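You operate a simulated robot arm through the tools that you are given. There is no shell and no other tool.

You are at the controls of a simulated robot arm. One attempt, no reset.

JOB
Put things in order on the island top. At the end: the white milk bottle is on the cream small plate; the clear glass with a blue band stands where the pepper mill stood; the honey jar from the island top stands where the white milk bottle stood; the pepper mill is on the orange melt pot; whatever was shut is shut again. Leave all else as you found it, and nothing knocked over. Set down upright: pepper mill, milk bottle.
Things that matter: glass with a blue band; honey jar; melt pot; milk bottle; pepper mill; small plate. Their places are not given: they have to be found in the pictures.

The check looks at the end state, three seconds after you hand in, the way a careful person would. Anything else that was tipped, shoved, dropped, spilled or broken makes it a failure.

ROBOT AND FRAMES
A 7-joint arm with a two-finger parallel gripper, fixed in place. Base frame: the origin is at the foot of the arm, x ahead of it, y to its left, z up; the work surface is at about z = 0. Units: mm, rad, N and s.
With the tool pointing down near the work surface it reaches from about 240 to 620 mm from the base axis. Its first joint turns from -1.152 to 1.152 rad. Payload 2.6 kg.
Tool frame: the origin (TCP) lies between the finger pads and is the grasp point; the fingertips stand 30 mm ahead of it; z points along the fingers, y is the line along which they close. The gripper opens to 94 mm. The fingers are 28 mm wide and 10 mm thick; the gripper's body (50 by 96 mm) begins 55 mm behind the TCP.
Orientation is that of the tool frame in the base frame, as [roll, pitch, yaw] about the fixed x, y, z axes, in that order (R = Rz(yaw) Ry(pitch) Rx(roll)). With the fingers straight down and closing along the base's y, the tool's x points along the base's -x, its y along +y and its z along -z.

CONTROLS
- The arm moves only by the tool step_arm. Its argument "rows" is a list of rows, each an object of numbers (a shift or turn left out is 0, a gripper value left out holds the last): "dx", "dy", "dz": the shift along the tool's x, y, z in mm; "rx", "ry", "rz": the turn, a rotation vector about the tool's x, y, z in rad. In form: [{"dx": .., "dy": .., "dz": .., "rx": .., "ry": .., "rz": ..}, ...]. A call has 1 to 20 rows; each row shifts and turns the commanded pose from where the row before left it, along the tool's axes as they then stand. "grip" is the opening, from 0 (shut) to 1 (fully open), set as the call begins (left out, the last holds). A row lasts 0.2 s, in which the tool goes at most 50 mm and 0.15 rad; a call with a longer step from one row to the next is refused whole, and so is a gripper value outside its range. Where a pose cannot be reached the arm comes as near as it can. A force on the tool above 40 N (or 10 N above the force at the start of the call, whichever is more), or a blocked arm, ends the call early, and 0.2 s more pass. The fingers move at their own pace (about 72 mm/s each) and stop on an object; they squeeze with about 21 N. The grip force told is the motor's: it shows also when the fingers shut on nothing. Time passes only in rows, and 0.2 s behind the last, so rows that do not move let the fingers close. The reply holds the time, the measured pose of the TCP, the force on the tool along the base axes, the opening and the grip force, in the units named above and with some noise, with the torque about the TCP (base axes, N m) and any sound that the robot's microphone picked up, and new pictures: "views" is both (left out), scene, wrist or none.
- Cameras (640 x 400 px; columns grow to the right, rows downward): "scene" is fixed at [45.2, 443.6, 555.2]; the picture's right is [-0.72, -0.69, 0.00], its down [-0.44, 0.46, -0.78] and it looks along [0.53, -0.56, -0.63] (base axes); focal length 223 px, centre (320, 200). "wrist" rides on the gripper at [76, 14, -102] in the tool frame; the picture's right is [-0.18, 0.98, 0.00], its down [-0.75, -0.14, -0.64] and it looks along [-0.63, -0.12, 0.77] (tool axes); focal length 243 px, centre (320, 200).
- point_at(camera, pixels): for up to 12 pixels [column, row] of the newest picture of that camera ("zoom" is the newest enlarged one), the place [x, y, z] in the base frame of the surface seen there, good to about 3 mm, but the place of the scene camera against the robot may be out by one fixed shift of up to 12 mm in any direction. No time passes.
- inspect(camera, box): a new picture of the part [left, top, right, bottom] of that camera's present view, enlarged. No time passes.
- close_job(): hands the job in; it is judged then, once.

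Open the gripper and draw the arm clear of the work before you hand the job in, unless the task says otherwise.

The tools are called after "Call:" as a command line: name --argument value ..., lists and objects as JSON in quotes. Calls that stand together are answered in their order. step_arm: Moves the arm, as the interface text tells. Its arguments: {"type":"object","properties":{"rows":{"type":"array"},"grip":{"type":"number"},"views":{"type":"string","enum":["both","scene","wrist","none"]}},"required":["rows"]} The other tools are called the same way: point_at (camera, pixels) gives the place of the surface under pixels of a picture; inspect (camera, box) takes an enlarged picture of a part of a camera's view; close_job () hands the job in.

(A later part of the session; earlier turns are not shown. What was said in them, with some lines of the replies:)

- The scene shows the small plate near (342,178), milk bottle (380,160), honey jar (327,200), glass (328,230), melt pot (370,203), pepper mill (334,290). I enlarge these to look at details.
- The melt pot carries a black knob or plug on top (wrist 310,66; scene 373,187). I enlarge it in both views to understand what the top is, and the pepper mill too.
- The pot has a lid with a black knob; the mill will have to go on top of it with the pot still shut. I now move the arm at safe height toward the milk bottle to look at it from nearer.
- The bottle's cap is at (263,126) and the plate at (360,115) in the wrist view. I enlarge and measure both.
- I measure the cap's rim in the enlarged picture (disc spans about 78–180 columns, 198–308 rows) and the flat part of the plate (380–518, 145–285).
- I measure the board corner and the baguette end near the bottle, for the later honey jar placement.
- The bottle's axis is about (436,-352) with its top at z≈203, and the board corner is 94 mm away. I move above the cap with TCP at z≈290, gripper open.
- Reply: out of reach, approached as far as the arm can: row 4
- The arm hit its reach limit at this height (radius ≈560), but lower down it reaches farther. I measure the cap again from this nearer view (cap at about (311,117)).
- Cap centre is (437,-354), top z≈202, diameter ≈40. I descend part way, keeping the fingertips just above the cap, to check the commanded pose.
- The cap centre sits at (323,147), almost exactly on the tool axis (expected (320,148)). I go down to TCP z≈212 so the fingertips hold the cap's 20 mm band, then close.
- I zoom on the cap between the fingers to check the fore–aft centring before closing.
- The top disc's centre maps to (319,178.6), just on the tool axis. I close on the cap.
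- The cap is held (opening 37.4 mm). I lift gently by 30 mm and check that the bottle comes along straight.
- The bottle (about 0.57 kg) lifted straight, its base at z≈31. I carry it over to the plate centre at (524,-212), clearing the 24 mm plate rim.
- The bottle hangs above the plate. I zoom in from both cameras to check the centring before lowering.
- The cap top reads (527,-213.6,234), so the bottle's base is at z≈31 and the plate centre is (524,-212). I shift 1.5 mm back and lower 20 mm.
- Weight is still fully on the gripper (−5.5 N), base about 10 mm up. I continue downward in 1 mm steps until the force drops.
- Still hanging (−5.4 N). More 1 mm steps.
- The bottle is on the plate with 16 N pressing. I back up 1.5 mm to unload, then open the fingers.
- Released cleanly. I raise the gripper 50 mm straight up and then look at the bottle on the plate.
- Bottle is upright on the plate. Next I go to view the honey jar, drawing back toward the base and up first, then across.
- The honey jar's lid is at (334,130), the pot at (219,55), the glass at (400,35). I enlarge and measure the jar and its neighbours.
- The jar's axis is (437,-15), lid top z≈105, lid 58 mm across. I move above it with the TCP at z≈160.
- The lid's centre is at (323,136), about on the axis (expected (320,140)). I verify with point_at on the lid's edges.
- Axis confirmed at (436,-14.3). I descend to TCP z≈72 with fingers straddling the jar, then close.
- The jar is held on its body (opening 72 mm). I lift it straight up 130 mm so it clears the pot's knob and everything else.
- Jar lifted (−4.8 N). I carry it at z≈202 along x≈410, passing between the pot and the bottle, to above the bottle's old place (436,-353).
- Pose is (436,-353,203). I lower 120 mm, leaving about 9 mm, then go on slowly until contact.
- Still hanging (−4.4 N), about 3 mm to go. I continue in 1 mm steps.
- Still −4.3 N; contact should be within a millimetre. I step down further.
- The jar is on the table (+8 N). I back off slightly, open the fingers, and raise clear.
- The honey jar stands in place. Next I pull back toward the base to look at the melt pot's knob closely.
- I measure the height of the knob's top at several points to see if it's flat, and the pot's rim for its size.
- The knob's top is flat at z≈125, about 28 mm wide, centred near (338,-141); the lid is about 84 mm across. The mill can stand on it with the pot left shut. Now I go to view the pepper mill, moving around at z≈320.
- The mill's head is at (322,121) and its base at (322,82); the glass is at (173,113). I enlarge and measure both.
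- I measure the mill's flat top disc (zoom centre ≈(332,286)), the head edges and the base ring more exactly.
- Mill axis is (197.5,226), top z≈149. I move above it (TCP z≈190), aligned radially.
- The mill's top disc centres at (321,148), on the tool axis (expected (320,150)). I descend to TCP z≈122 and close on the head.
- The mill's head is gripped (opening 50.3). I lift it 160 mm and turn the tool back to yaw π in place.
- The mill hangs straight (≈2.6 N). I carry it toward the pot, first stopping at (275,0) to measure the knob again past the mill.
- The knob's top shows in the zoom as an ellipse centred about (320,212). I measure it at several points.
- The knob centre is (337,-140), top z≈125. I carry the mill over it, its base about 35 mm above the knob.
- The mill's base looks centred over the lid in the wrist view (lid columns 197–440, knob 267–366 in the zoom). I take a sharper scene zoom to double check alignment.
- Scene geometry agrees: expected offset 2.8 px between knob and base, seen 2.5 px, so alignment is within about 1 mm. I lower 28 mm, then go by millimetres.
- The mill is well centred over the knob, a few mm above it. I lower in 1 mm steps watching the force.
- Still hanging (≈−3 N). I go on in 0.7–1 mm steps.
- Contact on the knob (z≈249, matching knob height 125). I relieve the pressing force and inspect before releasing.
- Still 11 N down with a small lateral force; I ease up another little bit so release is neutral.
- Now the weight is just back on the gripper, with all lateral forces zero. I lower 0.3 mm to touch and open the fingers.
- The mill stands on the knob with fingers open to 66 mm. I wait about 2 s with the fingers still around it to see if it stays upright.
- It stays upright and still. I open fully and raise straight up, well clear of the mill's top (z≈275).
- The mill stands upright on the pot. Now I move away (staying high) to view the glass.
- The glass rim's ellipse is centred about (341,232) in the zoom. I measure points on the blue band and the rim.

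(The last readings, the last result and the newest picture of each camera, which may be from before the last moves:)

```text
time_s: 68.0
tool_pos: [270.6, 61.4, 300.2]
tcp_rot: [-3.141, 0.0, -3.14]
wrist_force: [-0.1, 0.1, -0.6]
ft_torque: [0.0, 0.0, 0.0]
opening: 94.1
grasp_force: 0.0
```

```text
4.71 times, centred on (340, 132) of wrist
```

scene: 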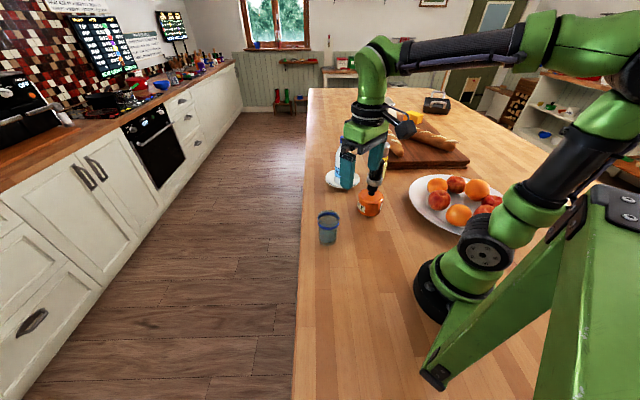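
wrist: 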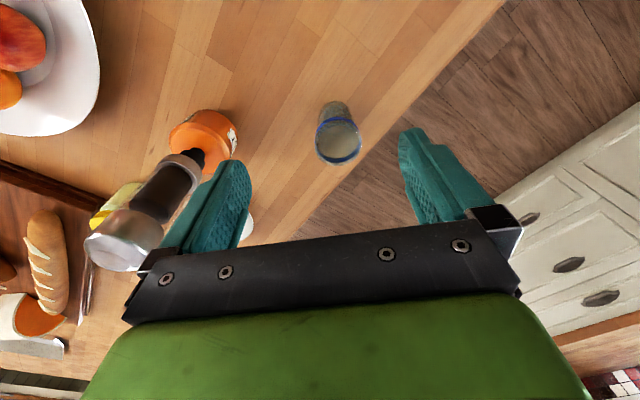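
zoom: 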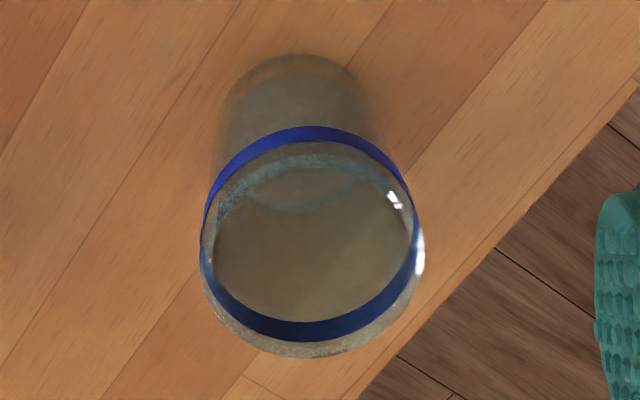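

The glass's axis is about (351.5,70), rim z≈92–95 and ≈66 mm wide, narrower at its foot. I move above it with TCP z≈150.

Call:
step_arm --rows '[{"dx": -16.2, "dy": 1.7, "dz": 30}, {"dx": -16.2, "dy": 1.7, "dz": 30}, {"dx": -16.2, "dy": 1.7, "dz": 30}, {"dx": -16.2, "dy": 1.7, "dz": 30}, {"dx": -16.2, "dy": 1.7, "dz": 30}, {}]' --views "wrist"

Call:
inspect --camera "wrist" --box '[250, 50, 390, 210]'

```text
time_s: 69.4
tool_pos: [353.9, 68.2, 147.3]
tcp_rot: [-3.14, 0.0, -3.14]
wrist_force: [0.5, 1.0, 0.5]
ft_torque: [-0.01, 0.01, -0.01]
opening: 93.9
grasp_force: 0.0
```

wrist: 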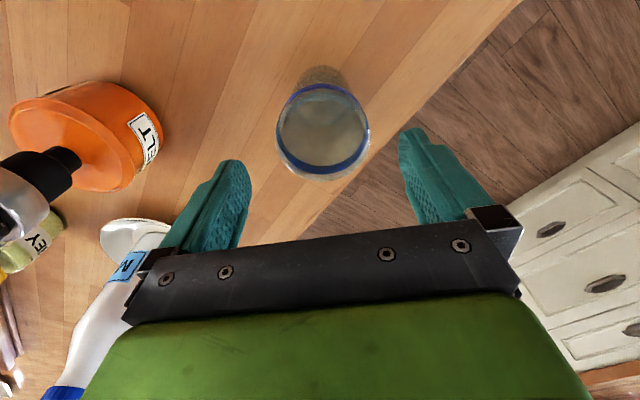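

```text
2.50 times, centred on (320, 130) of wrist
```

zoom: 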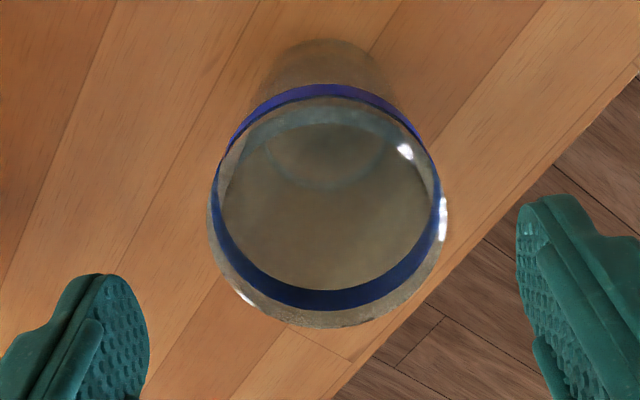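

The rim ellipse centres at (323,135) versus an expected (320,135.6): I shift 2 mm in y, descend to TCP z≈80 and close.

Call:
step_arm --rows '[{"dy": 2, "dz": 17}, {"dz": 17}, {"dz": 17}, {"dz": 17}, {}]' --views "wrist"

Call:
inspect --camera "wrist" --box '[220, 50, 420, 250]'

```text
time_s: 70.6
tool_pos: [351.5, 71.9, 80.5]
tcp_rot: [3.141, 0.001, -3.14]
wrist_force: [-0.5, 0.1, -0.1]
ft_torque: [-0.02, 0.01, 0.0]
opening: 94.0
grasp_force: 0.0
```

wrist: 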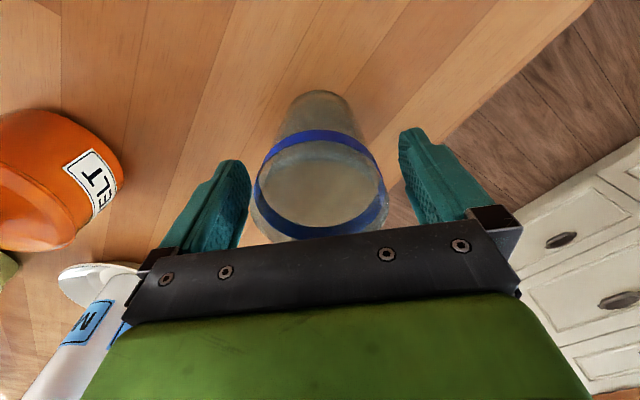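

```text
2.00 times, centred on (320, 150) of wrist
```

zoom: 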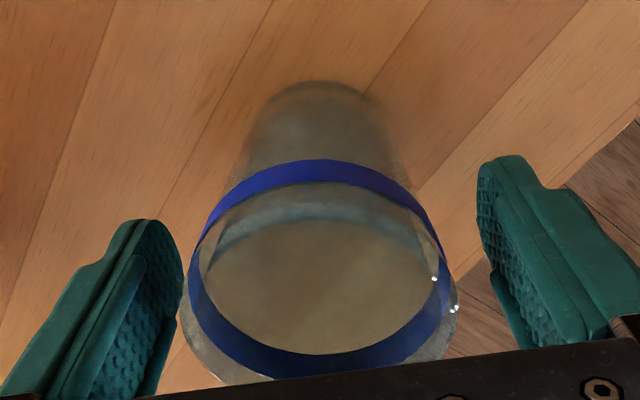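

The glass is centred between the fingers (183–457 in the zoom). I close on it.

Call:
step_arm --rows '[{}, {}, {}, {}]' --grip 0 --views "wrist"

Call:
step_arm --rows '[{"dz": -4}, {"dz": -6}, {"dz": -10}, {}]' --views "both"

```text
time_s: 71.6
tool_pos: [351.1, 72.0, 80.3]
tcp_rot: [3.141, 0.002, -3.139]
wrist_force: [1.2, 0.6, 1.4]
ft_torque: [0.06, -0.05, -0.01]
opening: 66.3
grasp_force: 20.6
```

wrist: 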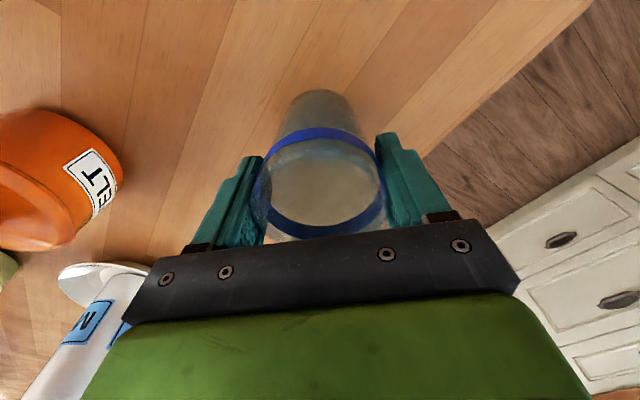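

```text
time_s: 72.6
tool_pos: [352.5, 71.0, 101.3]
tcp_rot: [-3.141, -0.001, -3.139]
wrist_force: [0.8, -0.3, -2.0]
ft_torque: [-0.01, 0.0, 0.03]
opening: 66.4
grasp_force: 20.9
```

scene: 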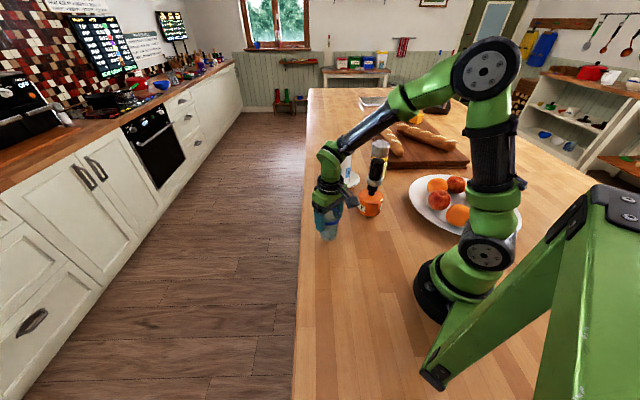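
wrist: 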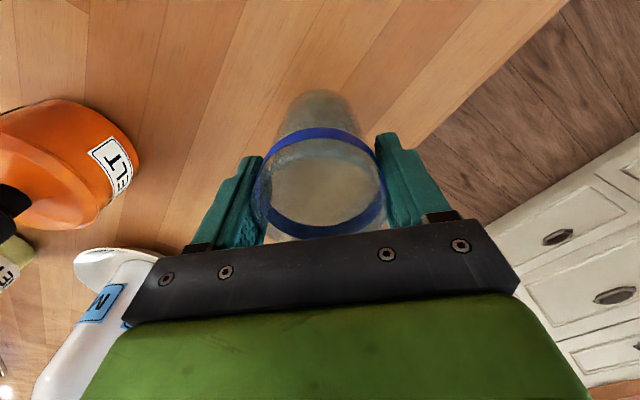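

The glass is held and light (≈2 N). I lift it further to z≈160 and carry it toward the mill's old place (197,226).

Call:
step_arm --rows '[{"dz": -15}, {"dz": -22}, {"dz": -22}, {"dx": 10, "dy": 10}, {"dx": 14.5, "dy": 14.3}, {"dx": 14.5, "dy": 14.3}, {"dx": 14.5, "dy": 14.3}, {"dx": 14.5, "dy": 14.3}, {"dx": 14.5, "dy": 14.3}, {"dx": 14.5, "dy": 14.3}, {"dx": 14.5, "dy": 14.3}, {"dx": 14.5, "dy": 14.3}, {"dx": 14.5, "dy": 14.3}, {"dx": 14.5, "dy": 14.3}, {}]' --views "both"

```text
time_s: 75.8
tool_pos: [196.6, 222.6, 161.2]
tcp_rot: [3.141, 0.0, -3.141]
wrist_force: [-0.6, -0.7, -2.4]
ft_torque: [0.01, 0.0, 0.01]
opening: 66.0
grasp_force: 21.5
```

scene: 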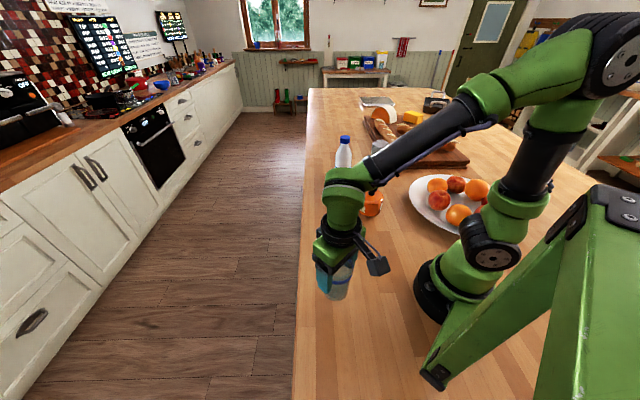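
wrist: 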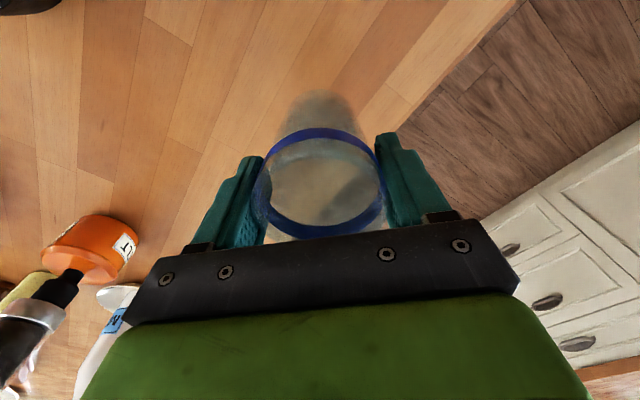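

Pose (197,223,161). I turn the tool to the radial yaw used for the mill (known reachable there).

Call:
step_arm --rows '[{"rz": -0.1}, {"rz": -0.11}, {"rz": -0.11}, {"rz": -0.11}, {"rz": -0.11}, {"rz": -0.11}, {"rz": -0.11}, {"rz": -0.11}, {}, {}]' --views "both"

```text
time_s: 78.0
tool_pos: [196.4, 224.1, 161.7]
tcp_rot: [-3.141, 0.0, -2.271]
wrist_force: [-0.1, -0.2, -2.3]
ft_torque: [-0.02, 0.01, 0.01]
opening: 66.4
grasp_force: 21.6
```

scene: 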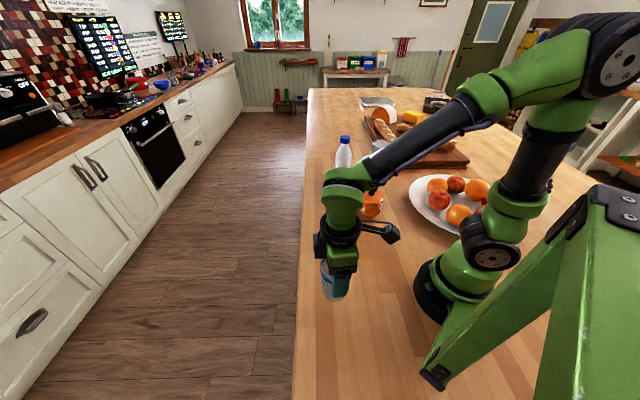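
wrist: 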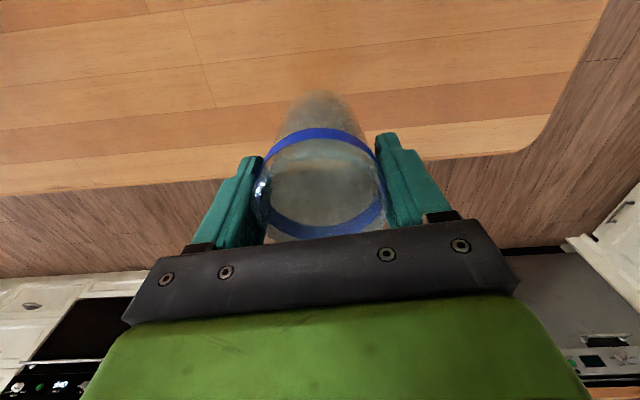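

I correct ~2.5 mm toward (197,226) and lower 72 mm, leaving ~9 mm.

Call:
step_arm --rows '[{"dx": -2.2, "dy": 1.2, "dz": 12}, {"dz": 16}, {"dz": 16}, {"dz": 16}, {"dz": 12}, {}, {}]' --views "both"

Call:
step_arm --rows '[{"dz": 2}, {"dz": 2}, {"dz": 1}, {}]' --views "none"

```text
time_s: 79.6
tool_pos: [197.2, 226.5, 90.7]
tcp_rot: [-3.14, 0.0, -2.27]
wrist_force: [1.0, -0.6, -2.1]
ft_torque: [0.06, -0.01, 0.0]
opening: 66.5
grasp_force: 20.5
```

scene: 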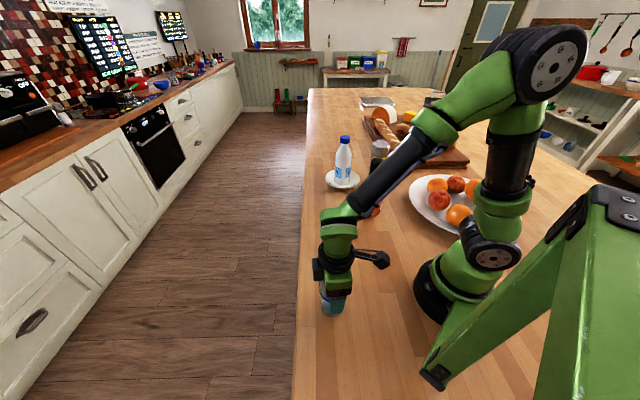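
wrist: 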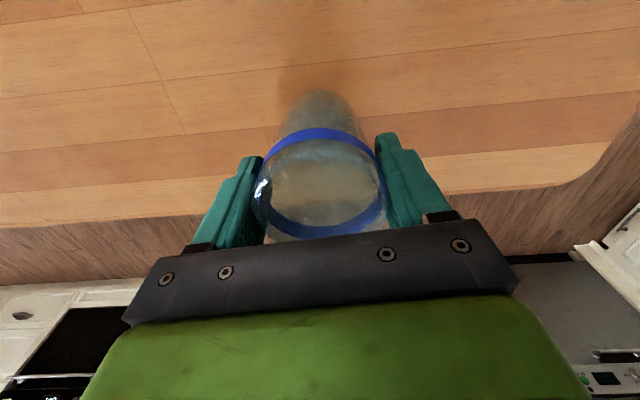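

```text
time_s: 80.6
tool_pos: [197.1, 225.3, 83.9]
tcp_rot: [-3.14, 0.0, -2.272]
wrist_force: [0.7, 0.0, -2.5]
ft_torque: [-0.01, 0.01, 0.0]
opening: 66.4
grasp_force: 20.8
```

Position is (197,226) and about 4 mm to go. I lower by 1 mm steps until the load comes off.

Call:
step_arm --rows '[{"dz": 1}, {"dz": 1}, {}]' --views "none"

Call:
step_arm --rows '[{"dz": 1}, {}]' --views "none"

Call:
step_arm --rows '[{"dz": 0.7}, {}]' --views "none"

```text
time_s: 81.4
tool_pos: [197.2, 227.0, 83.0]
tcp_rot: [-3.141, 0.0, -2.271]
wrist_force: [0.9, 0.4, -3.3]
ft_torque: [0.01, -0.02, -0.02]
opening: 66.0
grasp_force: 20.6
```

```text
time_s: 82.0
tool_pos: [196.4, 225.9, 80.4]
tcp_rot: [3.14, 0.001, -2.27]
wrist_force: [0.7, -0.4, -2.4]
ft_torque: [0.03, 0.02, -0.01]
opening: 66.5
grasp_force: 21.2
```

```text
time_s: 82.6
tool_pos: [196.5, 226.6, 80.7]
tcp_rot: [3.14, 0.004, -2.271]
wrist_force: [0.6, -0.6, 9.9]
ft_torque: [-0.07, 0.32, -0.01]
opening: 66.4
grasp_force: 21.1
```

The glass touched down (+9.9 N). I back off 0.6 mm, then open.

Call:
step_arm --rows '[{"dz": -0.6}, {}]' --views "none"

Call:
step_arm --rows '[{}, {}, {}]' --grip 1 --views "wrist"

```text
time_s: 83.2
tool_pos: [196.4, 225.5, 80.3]
tcp_rot: [3.141, -0.001, -2.271]
wrist_force: [1.0, 0.8, 1.6]
ft_torque: [0.11, -0.03, -0.02]
opening: 66.6
grasp_force: 21.2
```

```text
time_s: 84.0
tool_pos: [196.8, 225.8, 80.2]
tcp_rot: [3.14, -0.001, -2.271]
wrist_force: [-0.5, -0.5, -0.9]
ft_torque: [0.01, -0.01, 0.02]
opening: 93.8
grasp_force: 0.0
```

wrist: 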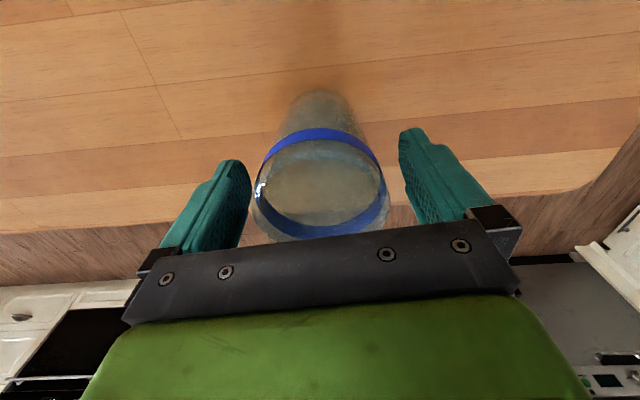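

Released cleanly. I raise straight up well clear of the glass and draw back toward where I can check everything.

Call:
step_arm --rows '[{"dz": -10}, {"dz": -20}, {"dz": -30}, {"dz": -35}, {"dz": -40}, {"dz": -40}, {"dz": -40}, {"dz": -25}, {}]' --views "both"

Call:
inspect --camera "scene" --box '[290, 130, 430, 330]'

```text
time_s: 86.0
tool_pos: [196.6, 224.6, 322.6]
tcp_rot: [3.141, -0.001, -2.271]
wrist_force: [-0.9, -0.6, 0.0]
ft_torque: [-0.03, 0.02, 0.02]
opening: 94.1
grasp_force: 0.0
```

scene: 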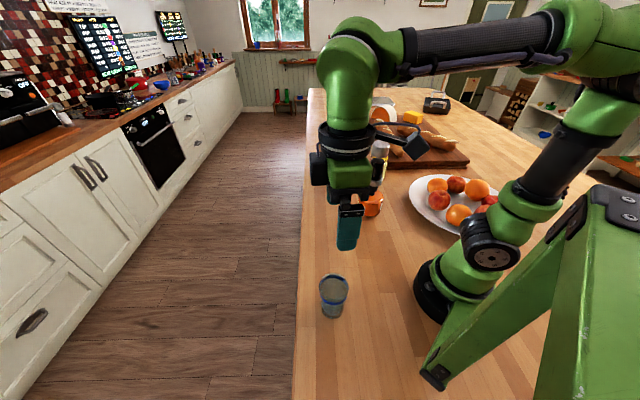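
wrist: 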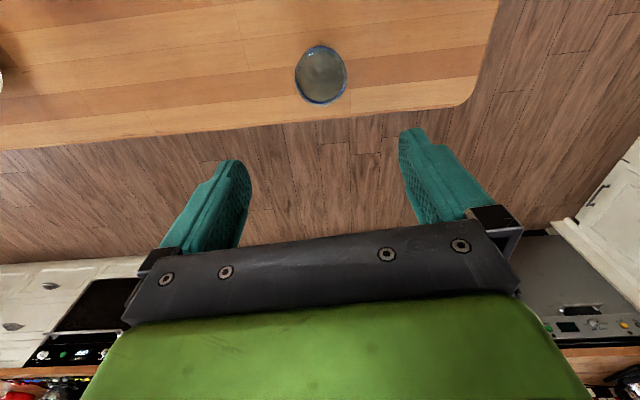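

```text
2.00 times, centred on (360, 230) of scene
```

zoom: 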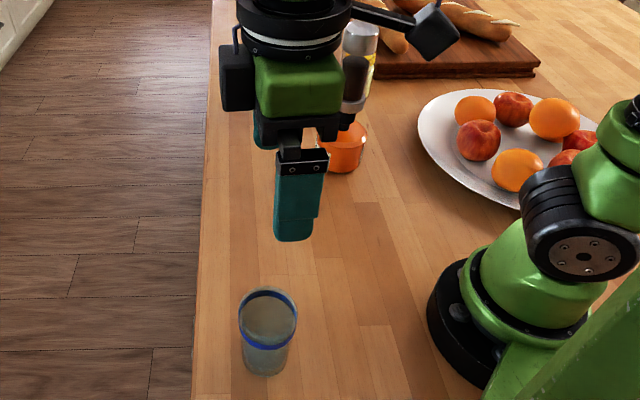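

The glass stands exactly where the mill's base was (scene ≈(332,312)). I raise more, turn back, and retreat to a clear pose away from everything to make the final check.

Call:
step_arm --rows '[{"dz": -30}, {"dz": -30}, {"rz": 0.145}, {"rz": 0.145}, {"rz": 0.145}, {"rz": 0.145}, {"rz": 0.145}, {"rz": 0.145}, {"dx": -16, "dy": -30, "dz": -5}, {"dx": -16, "dy": -30, "dz": -5}, {"dx": -16, "dy": -30, "dz": -5}, {"dx": -16, "dy": -30, "dz": -5}, {"dx": -16, "dy": -30, "dz": -5}, {}]' --views "both"

Call:
inspect --camera "scene" --box '[290, 90, 450, 230]'

Call:
inspect --camera "scene" --box '[290, 200, 430, 340]'

```text
time_s: 89.0
tool_pos: [277.7, 74.7, 406.2]
tcp_rot: [-3.141, 0.001, -3.14]
wrist_force: [0.0, -0.1, -0.8]
ft_torque: [0.01, -0.01, -0.03]
opening: 94.1
grasp_force: 0.0
```

scene: 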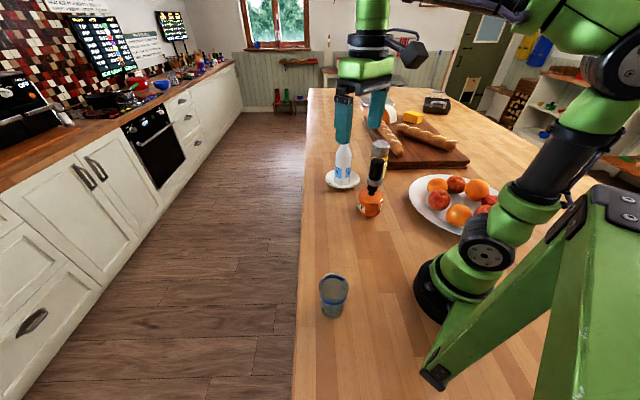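
wrist: 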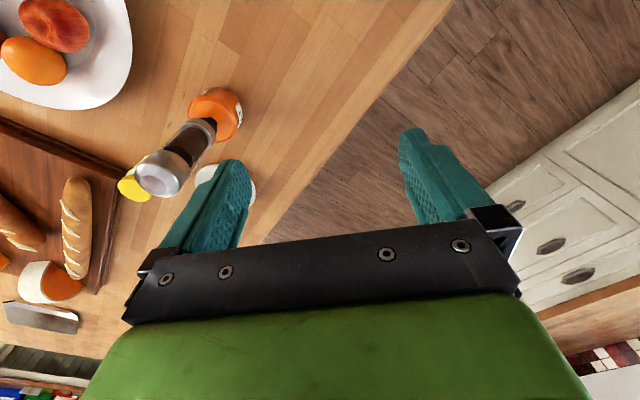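

```text
2.86 times, centred on (370, 160) of scene
```

zoom: 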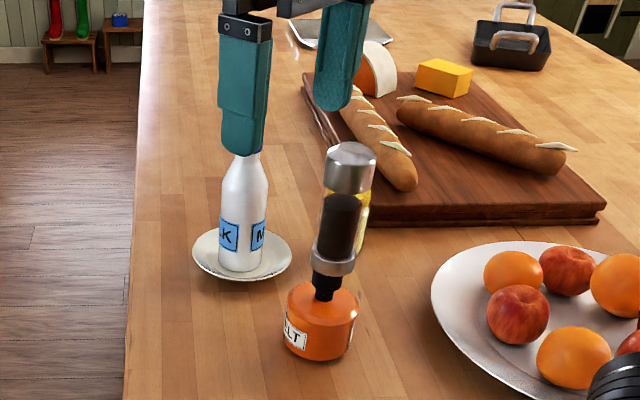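

```text
2.86 times, centred on (360, 270) of scene
```

zoom: 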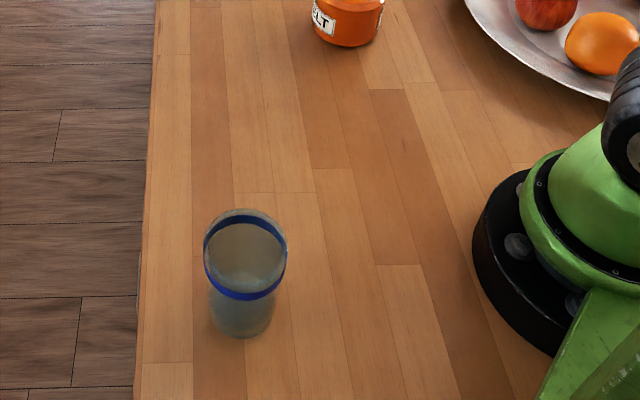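

All items are in place; I do one last check that the mill's top lies right above the knob and the pot hasn't shifted.

Call:
inspect --camera "wrist" --box '[110, 70, 270, 220]'

Call:
point_at --camera "wrist" --pixels '[[157, 181], [150, 178], [165, 184], [192, 101], [240, 110], [215, 90], [130, 188], [136, 192]]'

```text
2.67 times, centred on (190, 145) of wrist
```

zoom: 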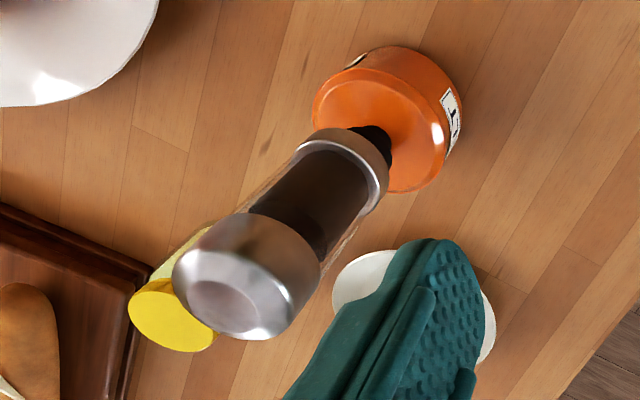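

```text
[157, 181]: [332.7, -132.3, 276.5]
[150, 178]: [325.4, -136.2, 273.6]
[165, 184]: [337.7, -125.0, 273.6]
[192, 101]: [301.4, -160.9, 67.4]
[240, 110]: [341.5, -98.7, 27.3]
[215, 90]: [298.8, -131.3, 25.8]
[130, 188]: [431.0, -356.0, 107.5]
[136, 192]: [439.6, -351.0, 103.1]
```

I measure the mill's top disc centre, at zoom (224,304).

Call:
point_at --camera "zoom" --pixels '[[224, 304], [200, 295], [248, 315], [230, 285], [215, 322], [224, 306]]'

```text
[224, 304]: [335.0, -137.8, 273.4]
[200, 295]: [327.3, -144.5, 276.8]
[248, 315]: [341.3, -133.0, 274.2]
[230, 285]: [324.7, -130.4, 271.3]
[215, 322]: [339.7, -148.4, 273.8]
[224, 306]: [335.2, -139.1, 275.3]
```

The mill's top is at about (334,-139,274), directly above the knob (336,-140), so it stands upright. The gripper is open and clear, and I hand the job in.

Call:
close_job

```text
The job is handed in.
```

I've handed in the job with all four moves done and nothing tipped or knocked that I could see. I haven't seen the check's result.

- **Milk bottle:** it stands upright on the cream small plate, centred on the flat part.
- **Honey jar:** it stands where the milk bottle stood, at about (436, -353).
- **Pepper mill:** it stands upright on the melt pot, balanced on the black knob of the lid. I left the lid on, so the pot stayed shut. The knob's flat top is only about 28 mm wide. The mill had stood there on its own for about 27 s by the last check, with its top directly above the knob.
- **Glass with the blue band:** it stands where the pepper mill stood, at about (197, 226).

I opened nothing else. The gripper is open, and the arm is up and clear of everything on the island top.
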